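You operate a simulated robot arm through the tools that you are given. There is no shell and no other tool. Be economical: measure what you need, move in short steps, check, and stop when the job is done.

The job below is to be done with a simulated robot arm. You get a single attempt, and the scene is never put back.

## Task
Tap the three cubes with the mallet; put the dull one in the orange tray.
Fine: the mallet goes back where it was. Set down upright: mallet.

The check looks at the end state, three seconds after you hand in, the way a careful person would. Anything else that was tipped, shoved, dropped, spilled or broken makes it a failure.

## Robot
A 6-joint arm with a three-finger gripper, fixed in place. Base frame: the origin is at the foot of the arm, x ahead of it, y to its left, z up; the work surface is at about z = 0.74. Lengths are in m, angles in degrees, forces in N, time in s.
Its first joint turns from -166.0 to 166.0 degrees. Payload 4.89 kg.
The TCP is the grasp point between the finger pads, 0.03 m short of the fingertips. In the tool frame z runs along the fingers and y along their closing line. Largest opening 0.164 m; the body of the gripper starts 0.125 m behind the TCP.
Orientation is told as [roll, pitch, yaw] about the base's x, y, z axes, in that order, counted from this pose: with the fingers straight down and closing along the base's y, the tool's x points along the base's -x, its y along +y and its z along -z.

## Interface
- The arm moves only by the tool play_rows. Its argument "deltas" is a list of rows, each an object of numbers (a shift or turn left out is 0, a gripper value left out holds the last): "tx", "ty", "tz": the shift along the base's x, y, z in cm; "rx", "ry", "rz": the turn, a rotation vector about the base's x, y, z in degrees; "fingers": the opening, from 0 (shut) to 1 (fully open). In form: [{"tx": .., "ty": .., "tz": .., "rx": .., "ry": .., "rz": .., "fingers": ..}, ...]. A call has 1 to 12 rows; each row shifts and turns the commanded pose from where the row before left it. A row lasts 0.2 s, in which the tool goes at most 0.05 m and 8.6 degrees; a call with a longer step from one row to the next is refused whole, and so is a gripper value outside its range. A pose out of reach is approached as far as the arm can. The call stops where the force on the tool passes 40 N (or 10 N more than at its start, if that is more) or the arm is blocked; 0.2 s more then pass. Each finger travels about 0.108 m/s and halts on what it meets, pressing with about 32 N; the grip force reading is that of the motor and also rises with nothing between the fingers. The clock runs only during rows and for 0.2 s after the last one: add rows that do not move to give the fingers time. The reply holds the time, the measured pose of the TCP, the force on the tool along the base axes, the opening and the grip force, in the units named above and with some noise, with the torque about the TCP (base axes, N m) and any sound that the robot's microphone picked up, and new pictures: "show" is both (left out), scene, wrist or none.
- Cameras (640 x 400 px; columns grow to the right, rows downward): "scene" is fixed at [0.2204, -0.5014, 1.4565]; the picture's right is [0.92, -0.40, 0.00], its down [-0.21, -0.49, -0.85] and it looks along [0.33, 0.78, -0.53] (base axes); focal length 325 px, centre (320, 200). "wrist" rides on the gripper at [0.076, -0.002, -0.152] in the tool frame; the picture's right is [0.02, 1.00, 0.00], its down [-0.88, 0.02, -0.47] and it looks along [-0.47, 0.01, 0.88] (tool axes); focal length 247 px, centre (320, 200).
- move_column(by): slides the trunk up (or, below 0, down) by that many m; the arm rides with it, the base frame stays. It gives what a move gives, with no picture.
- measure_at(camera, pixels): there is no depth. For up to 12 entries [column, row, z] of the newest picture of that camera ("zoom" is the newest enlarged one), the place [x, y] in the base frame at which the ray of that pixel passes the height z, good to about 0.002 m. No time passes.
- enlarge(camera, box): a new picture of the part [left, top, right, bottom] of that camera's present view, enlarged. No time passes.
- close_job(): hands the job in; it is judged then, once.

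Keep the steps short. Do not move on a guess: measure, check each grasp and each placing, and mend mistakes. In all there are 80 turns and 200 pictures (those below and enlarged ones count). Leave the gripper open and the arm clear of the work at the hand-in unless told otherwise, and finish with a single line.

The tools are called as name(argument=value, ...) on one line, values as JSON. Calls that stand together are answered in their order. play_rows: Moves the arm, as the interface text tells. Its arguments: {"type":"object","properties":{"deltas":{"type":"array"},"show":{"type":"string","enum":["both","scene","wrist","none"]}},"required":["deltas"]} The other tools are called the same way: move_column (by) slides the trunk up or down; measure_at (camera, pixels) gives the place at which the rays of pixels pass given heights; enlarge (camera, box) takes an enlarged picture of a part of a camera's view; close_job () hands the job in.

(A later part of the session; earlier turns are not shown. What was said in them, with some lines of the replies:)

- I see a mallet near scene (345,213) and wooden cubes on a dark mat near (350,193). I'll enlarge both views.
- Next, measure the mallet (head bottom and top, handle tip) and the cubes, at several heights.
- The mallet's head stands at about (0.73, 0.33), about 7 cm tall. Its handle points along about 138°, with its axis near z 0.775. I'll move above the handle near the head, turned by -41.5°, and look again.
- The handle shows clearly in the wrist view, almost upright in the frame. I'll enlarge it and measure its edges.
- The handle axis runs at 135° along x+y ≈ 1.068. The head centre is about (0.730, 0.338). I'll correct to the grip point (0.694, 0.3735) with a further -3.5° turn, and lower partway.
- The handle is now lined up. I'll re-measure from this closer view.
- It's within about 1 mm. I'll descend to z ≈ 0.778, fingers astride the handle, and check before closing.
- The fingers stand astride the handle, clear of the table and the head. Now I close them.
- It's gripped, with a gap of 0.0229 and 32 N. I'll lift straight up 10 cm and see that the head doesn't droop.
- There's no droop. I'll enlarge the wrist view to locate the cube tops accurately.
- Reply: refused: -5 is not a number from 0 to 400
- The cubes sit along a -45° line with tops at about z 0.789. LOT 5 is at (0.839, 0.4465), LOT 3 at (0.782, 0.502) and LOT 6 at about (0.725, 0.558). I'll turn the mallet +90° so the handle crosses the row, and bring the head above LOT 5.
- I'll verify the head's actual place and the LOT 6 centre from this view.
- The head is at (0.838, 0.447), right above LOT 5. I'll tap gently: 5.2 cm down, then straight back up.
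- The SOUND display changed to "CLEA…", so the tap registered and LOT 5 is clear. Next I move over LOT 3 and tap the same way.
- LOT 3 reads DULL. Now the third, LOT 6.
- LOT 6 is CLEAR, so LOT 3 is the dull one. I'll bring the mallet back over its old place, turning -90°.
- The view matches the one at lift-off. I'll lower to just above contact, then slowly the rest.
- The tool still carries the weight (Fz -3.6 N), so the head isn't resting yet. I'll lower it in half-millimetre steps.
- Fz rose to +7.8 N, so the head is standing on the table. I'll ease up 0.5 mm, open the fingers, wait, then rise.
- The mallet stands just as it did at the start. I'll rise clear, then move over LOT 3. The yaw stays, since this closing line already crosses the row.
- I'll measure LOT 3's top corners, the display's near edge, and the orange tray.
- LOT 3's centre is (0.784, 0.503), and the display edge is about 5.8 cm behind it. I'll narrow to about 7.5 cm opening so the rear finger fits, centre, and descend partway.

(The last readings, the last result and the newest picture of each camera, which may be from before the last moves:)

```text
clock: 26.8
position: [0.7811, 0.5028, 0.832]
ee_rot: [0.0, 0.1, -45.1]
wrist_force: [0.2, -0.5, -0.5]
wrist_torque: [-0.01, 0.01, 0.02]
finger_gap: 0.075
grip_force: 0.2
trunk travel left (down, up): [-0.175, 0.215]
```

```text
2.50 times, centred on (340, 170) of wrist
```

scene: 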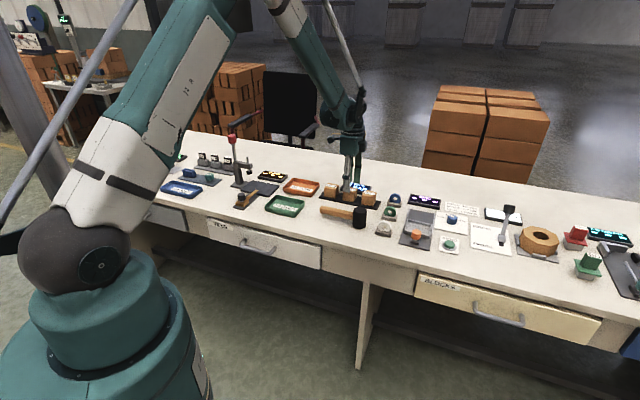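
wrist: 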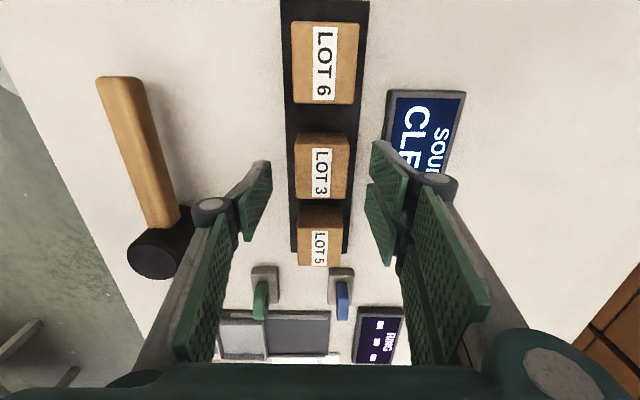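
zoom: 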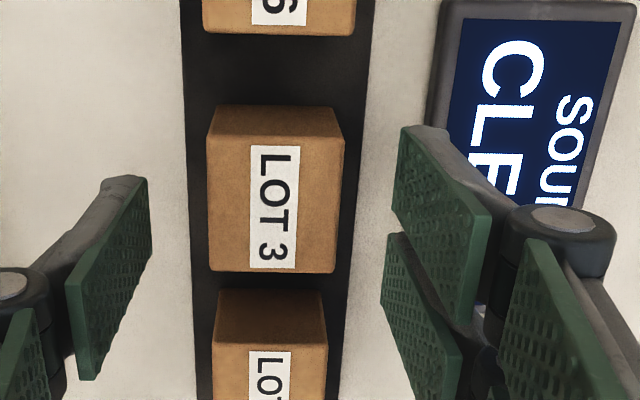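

The cube centre is (0.784, 0.503). I'll correct 2 mm, narrow slightly more, and descend to z 0.787.

play_rows(deltas=[{"tx": 0.2, "ty": 0.05, "fingers": 0.4}, {}, {"tz": -1.5}, {"tz": -1.5}, {"tz": -1.5}, {}])

enlarge(camera="scene", box=[320, 160, 400, 210])

```text
clock: 28.2
position: [0.7844, 0.503, 0.7871]
ee_rot: [0.0, 0.0, -45.1]
wrist_force: [-0.1, -0.2, -1.2]
wrist_torque: [-0.02, -0.05, -0.04]
finger_gap: 0.0656
grip_force: 0.1
trunk travel left (down, up): [-0.175, 0.215]
```

scene: 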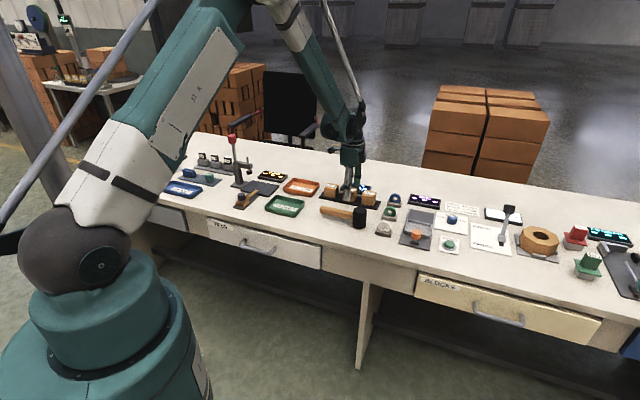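
wrist: 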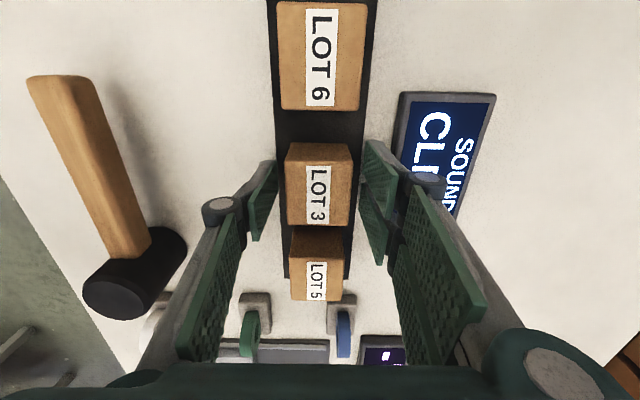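

```text
8.00 times, centred on (360, 185) of scene
```

zoom: 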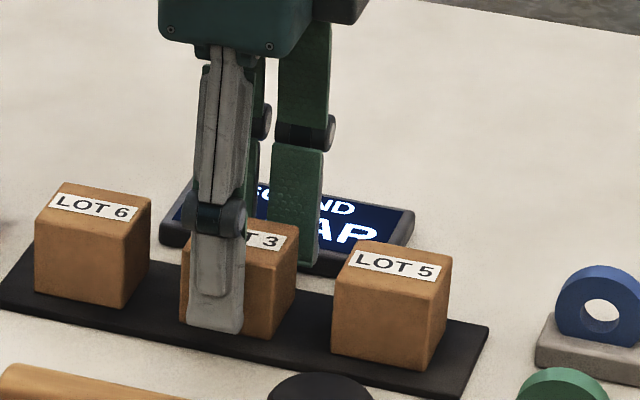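

The fingers stand either side of LOT 3, centred and clear of the display. I'll close them, then lift slightly.

play_rows(deltas=[{"fingers": 0.28}, {"fingers": 0.2}, {}, {}, {"tz": 0.5}, {"tz": 1.5}, {"tz": 3}, {"tz": 3}, {"tz": 1}, {}])

enlarge(camera="scene", box=[300, 140, 428, 220])

```text
clock: 30.4
position: [0.7861, 0.5014, 0.8783]
ee_rot: [0.0, -0.1, -45.0]
wrist_force: [-0.1, -0.5, -1.3]
wrist_torque: [0.0, -0.05, -0.01]
finger_gap: 0.0444
grip_force: 32.1
trunk travel left (down, up): [-0.175, 0.215]
```

scene: 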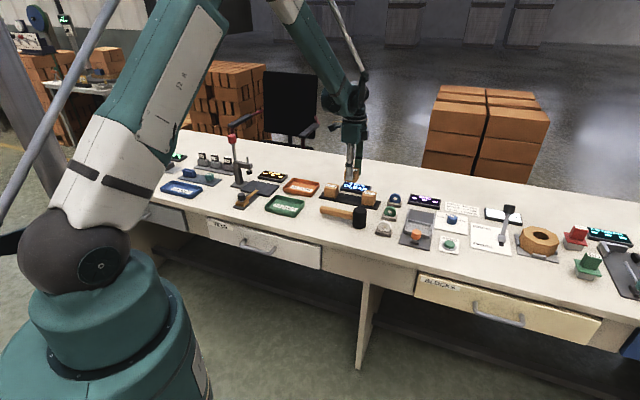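
wrist: 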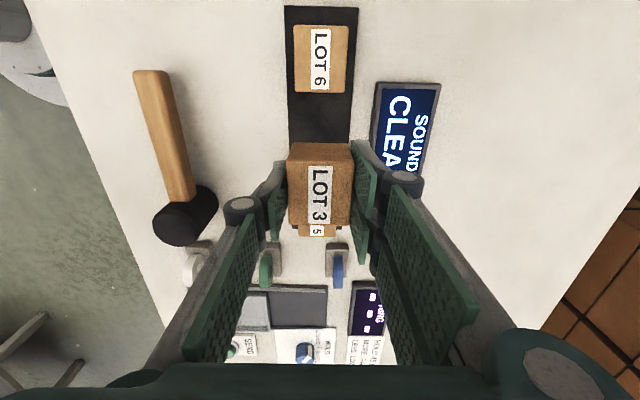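

```text
5.00 times, centred on (364, 180) of scene
```

zoom: 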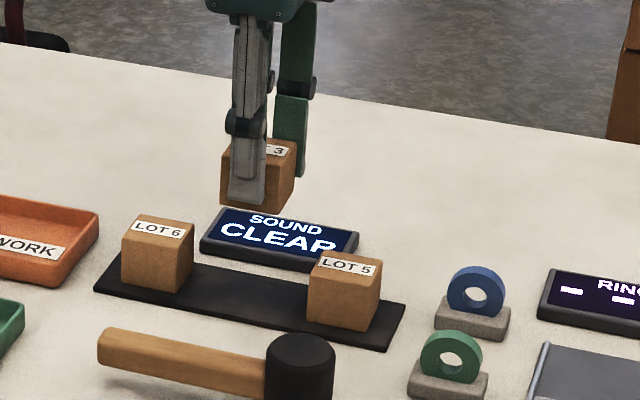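

LOT 3 is held, with a gap of 0.0444, and its neighbours are undisturbed. I'll carry it high over to the orange tray, about (0.622, 0.62).

play_rows(deltas=[{"tx": -1.5, "ty": 1.1, "tz": 1}, {"tx": -3, "ty": 2.2, "tz": 1}, {"tx": -3.3, "ty": 2.4}, {"tx": -3.3, "ty": 2.4}, {"tx": -3.2, "ty": 2.2}, {"tx": -2, "ty": 1.5}, {}, {}])

enlarge(camera="scene", box=[254, 140, 366, 210])

```text
clock: 32.2
position: [0.6228, 0.6209, 0.8985]
ee_rot: [0.0, 0.0, -45.0]
wrist_force: [-0.7, 0.1, -0.9]
wrist_torque: [-0.01, -0.04, 0.05]
finger_gap: 0.0444
grip_force: 31.9
trunk travel left (down, up): [-0.175, 0.215]
```

scene: 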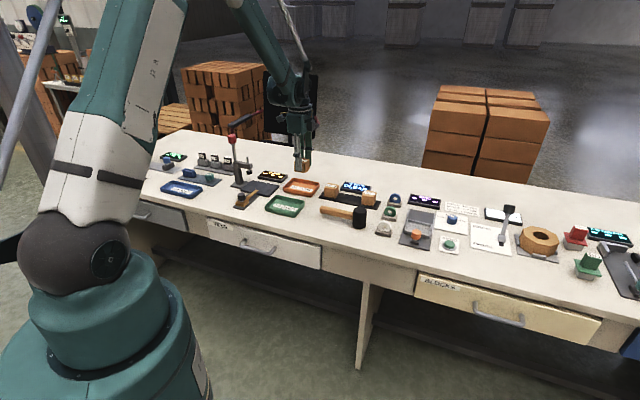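
wrist: 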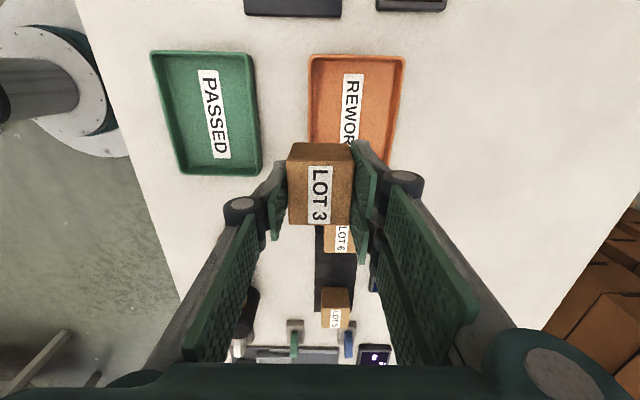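

```text
5.71 times, centred on (310, 175) of scene
```

zoom: 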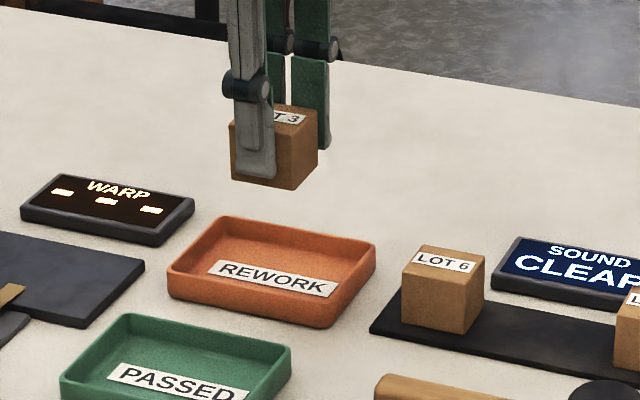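

measure_at(camera="zoom", pixels=[[168, 268, 0.762], [222, 218, 0.762], [375, 246, 0.762], [332, 298, 0.762], [172, 296, 0.74], [330, 327, 0.74]])

measure_at(camera="wrist", pixels=[[312, 55, 0.762], [404, 57, 0.762], [309, 140, 0.762], [392, 160, 0.762]])

```text
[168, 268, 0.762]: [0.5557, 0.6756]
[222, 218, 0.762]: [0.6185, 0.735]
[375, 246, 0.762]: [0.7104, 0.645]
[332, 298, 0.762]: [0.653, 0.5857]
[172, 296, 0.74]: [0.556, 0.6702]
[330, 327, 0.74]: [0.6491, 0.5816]
```

```text
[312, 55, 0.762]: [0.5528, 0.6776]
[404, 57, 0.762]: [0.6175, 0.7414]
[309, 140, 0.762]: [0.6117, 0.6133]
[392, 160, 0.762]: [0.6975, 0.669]
```

Both cameras now agree that the tray centre is (0.634, 0.661) and its size 0.13 × 0.086 along -45°. My first tray reading was off. I'll shift there and turn +90° so the fingers open along the tray's long side.

play_rows(deltas=[{"tx": 0.1, "ty": 0.37, "rz": 8.18}, {"tx": 0.1, "ty": 0.37, "rz": 8.18}, {"tx": 0.1, "ty": 0.37, "rz": 8.18}, {"tx": 0.1, "ty": 0.37, "rz": 8.18}, {"tx": 0.1, "ty": 0.37, "rz": 8.18}, {"tx": 0.1, "ty": 0.37, "rz": 8.18}, {"tx": 0.1, "ty": 0.37, "rz": 8.18}, {"tx": 0.1, "ty": 0.37, "rz": 8.18}, {"tx": 0.1, "ty": 0.37, "rz": 8.18}, {"tx": 0.1, "ty": 0.37, "rz": 8.18}, {"tx": 0.1, "ty": 0.37, "rz": 8.18}, {}])

enlarge(camera="scene", box=[254, 140, 366, 210])

```text
clock: 34.8
position: [0.6329, 0.6629, 0.8972]
ee_rot: [0.0, 0.0, 45.2]
wrist_force: [-0.1, -0.4, -1.2]
wrist_torque: [-0.03, 0.0, -0.01]
finger_gap: 0.0445
grip_force: 32.1
trunk travel left (down, up): [-0.175, 0.215]
```

scene: 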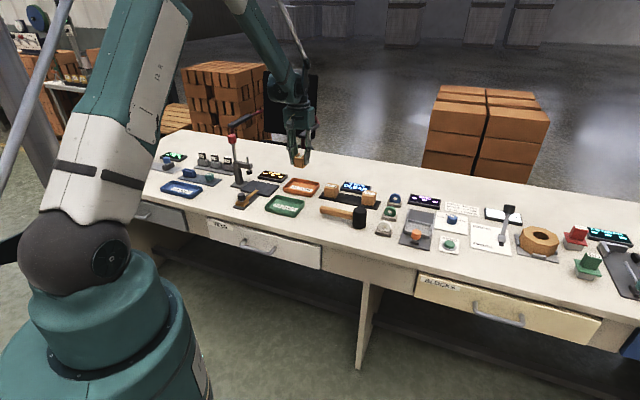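
wrist: 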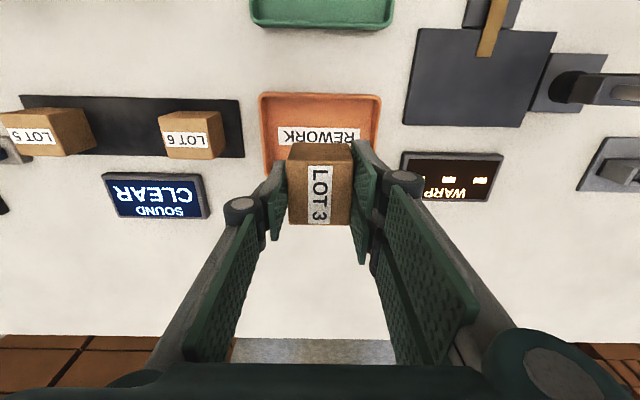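

```text
5.71 times, centred on (310, 175) of scene
```

zoom: 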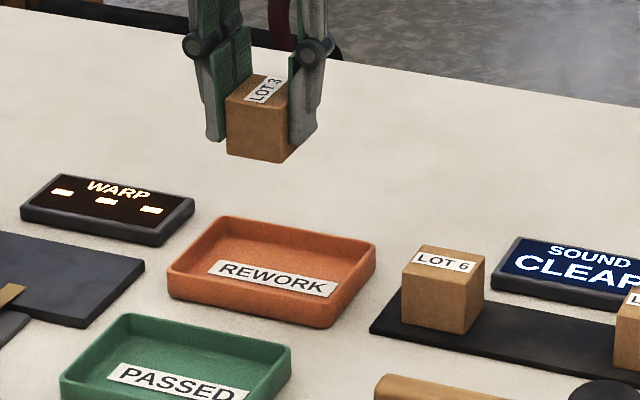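

measure_at(camera="wrist", pixels=[[259, 95, 0.762], [381, 97, 0.762], [264, 170, 0.762], [379, 142, 0.762]])

play_rows(deltas=[{"tz": -2}, {"tz": -3}, {"tz": -2}, {}])

enlarge(camera="scene", box=[254, 140, 366, 210])

```text
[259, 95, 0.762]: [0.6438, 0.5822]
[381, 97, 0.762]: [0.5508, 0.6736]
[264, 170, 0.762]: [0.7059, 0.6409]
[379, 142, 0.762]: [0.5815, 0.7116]
```

```text
clock: 35.8
position: [0.634, 0.6615, 0.8268]
ee_rot: [-0.1, 0.0, 45.0]
wrist_force: [0.4, 0.7, -1.6]
wrist_torque: [-0.06, 0.02, 0.0]
finger_gap: 0.0445
grip_force: 32.4
trunk travel left (down, up): [-0.175, 0.215]
```

scene: 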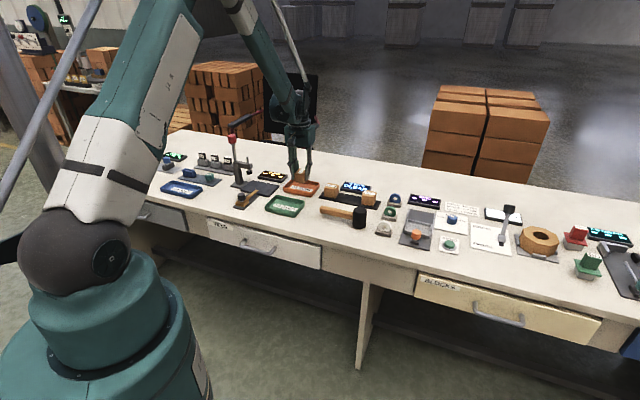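
wrist: 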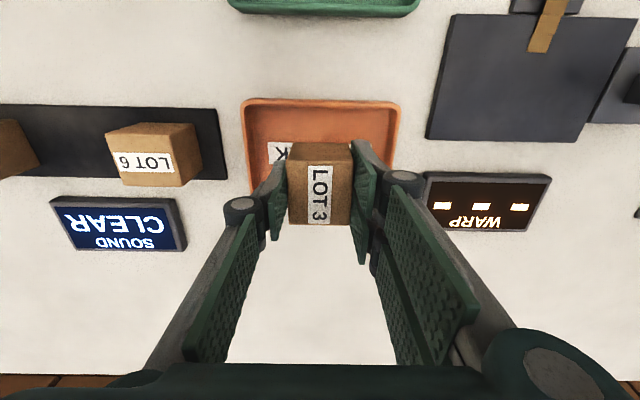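

```text
5.71 times, centred on (310, 175) of scene
```

zoom: 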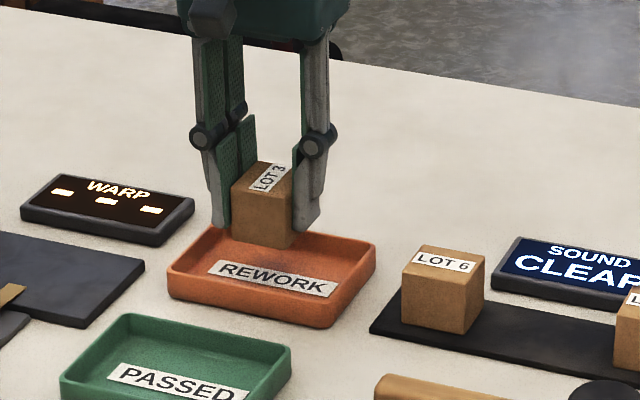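

I'm over the tray. I'll make a small shift of (-3, -2) mm and lower to just above the floor, then in 1 mm steps.

play_rows(deltas=[{"tx": -0.3, "ty": -0.2, "tz": -1.5}, {"tz": -1.5}, {"tz": -0.5}, {"tz": -0.1}, {}])

enlarge(camera="scene", box=[254, 150, 350, 210])

```text
clock: 37.0
position: [0.631, 0.6619, 0.7924]
ee_rot: [0.1, 0.0, 44.9]
wrist_force: [-0.3, 0.1, -1.7]
wrist_torque: [0.0, -0.01, -0.02]
finger_gap: 0.0445
grip_force: 31.6
trunk travel left (down, up): [-0.175, 0.215]
```

scene: 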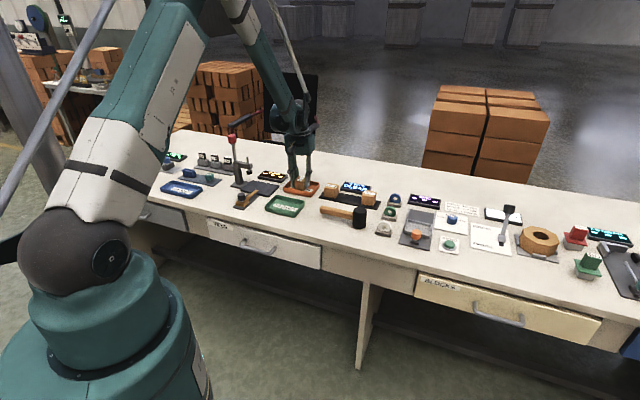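
wrist: 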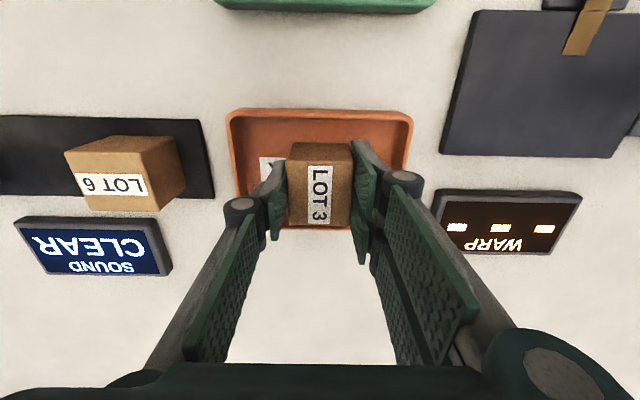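

```text
6.67 times, centred on (302, 180) of scene
```

zoom: 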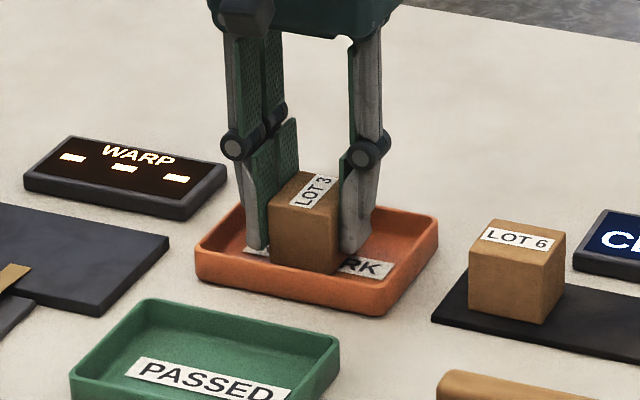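

The cube is inside the walls, still hanging (Fz -1.7). I'll lower in 1 mm steps until it's felt.

play_rows(deltas=[{"tz": -0.1}, {"tz": -0.1}, {"tz": -0.1}, {"tz": -0.1}, {}], show="none")

```text
clock: 38.2
position: [0.6309, 0.6616, 0.7878]
ee_rot: [0.0, 0.0, 45.0]
wrist_force: [0.7, 0.4, -1.9]
wrist_torque: [0.02, 0.01, -0.02]
finger_gap: 0.0444
grip_force: 31.9
trunk travel left (down, up): [-0.175, 0.215]
```

play_rows(deltas=[{"tz": -0.1}, {"tz": -0.1}, {}], show="none")

```text
clock: 39.0
position: [0.6306, 0.6605, 0.7873]
ee_rot: [0.1, 0.0, 45.0]
wrist_force: [0.7, -0.6, -2.0]
wrist_torque: [-0.01, -0.01, 0.0]
finger_gap: 0.0444
grip_force: 31.7
trunk travel left (down, up): [-0.175, 0.215]
```

Still no contact, so I continue down in small steps.

play_rows(deltas=[{"tz": -0.1}, {"tz": -0.1}, {}], show="none")

```text
clock: 39.8
position: [0.6316, 0.6598, 0.7855]
ee_rot: [0.0, -0.1, 45.0]
wrist_force: [0.2, 1.1, 24.8]
wrist_torque: [0.07, -0.02, 0.0]
finger_gap: 0.0448
grip_force: 31.9
trunk travel left (down, up): [-0.175, 0.215]
```

Contact: Fz is +24.8 N, so the cube is on the tray floor. I'll ease up 1 mm, open moderately, and check.

play_rows(deltas=[{"tz": 0.1}, {"fingers": 0.35}, {"fingers": 0.42}, {}, {"tz": 1}, {"tz": 3}, {"tz": 4}, {"tz": 4}, {"tz": 4}, {}])

enlarge(camera="scene", box=[254, 150, 350, 210])

enlarge(camera="scene", box=[290, 160, 410, 235])

```text
clock: 42.0
position: [0.6303, 0.6609, 0.944]
ee_rot: [0.0, 0.1, 45.0]
wrist_force: [0.0, 1.0, 0.2]
wrist_torque: [0.04, -0.07, -0.01]
finger_gap: 0.0687
grip_force: 0.0
trunk travel left (down, up): [-0.175, 0.215]
```

scene: 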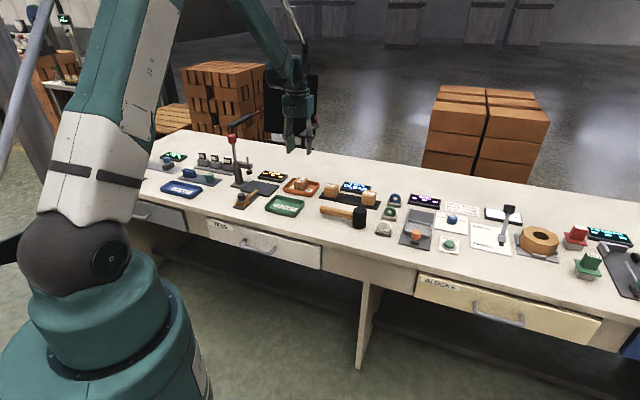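
wrist: 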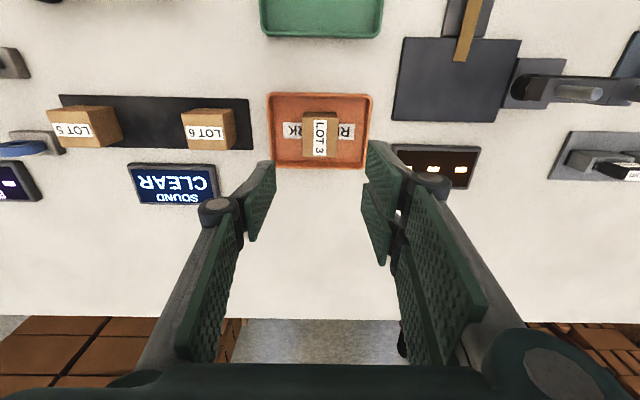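

```text
6.67 times, centred on (302, 180) of scene
```

zoom: 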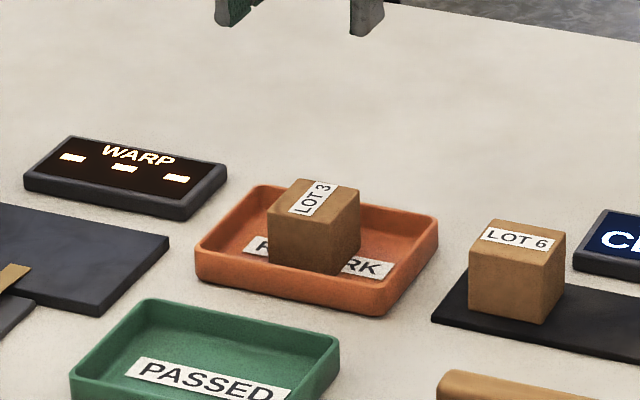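

```text
5.33 times, centred on (350, 198) of scene
```

zoom: 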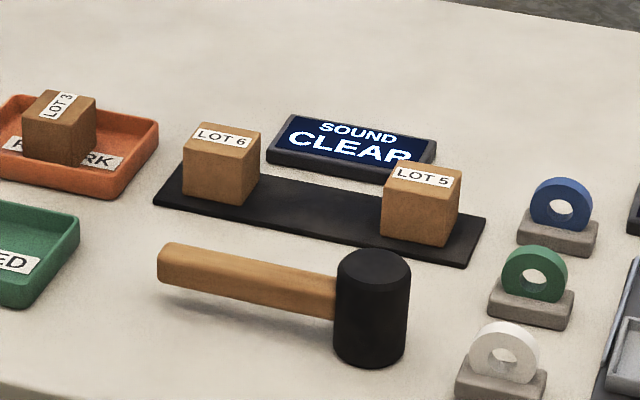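

LOT 3 sits flat in the orange tray, the mallet stands in its old place, and LOT 5 and LOT 6 are undisturbed. I'll open the gripper fully and rise a little more.

play_rows(deltas=[{"tz": 3, "fingers": 1.0}, {"tz": 3}, {"tz": 2}, {}, {}], show="scene")

```text
clock: 43.2
position: [0.63, 0.6604, 1.0255]
ee_rot: [0.1, 0.0, 44.9]
wrist_force: [-0.5, -0.3, 1.1]
wrist_torque: [-0.02, -0.05, 0.0]
finger_gap: 0.1641
grip_force: 0.0
trunk travel left (down, up): [-0.175, 0.215]
```

scene: 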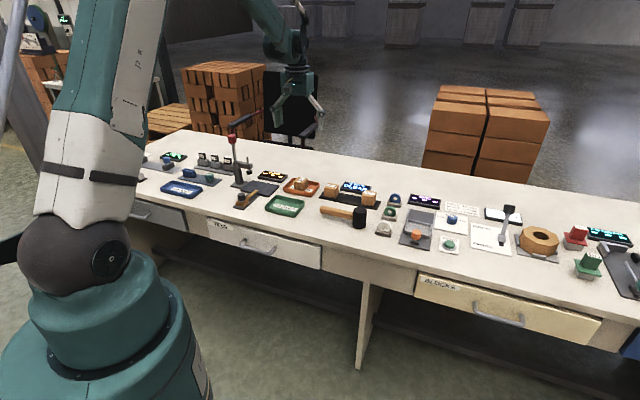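

The gripper is open and the arm is clear, so I'm handing in.

close_job()

```text
The job is handed in.
```

I tapped all three cubes with the mallet: LOT 3 read DULL and is now in the orange tray, LOT 5 and LOT 6 read CLEAR and were left in place, and the mallet stands upright where it was.
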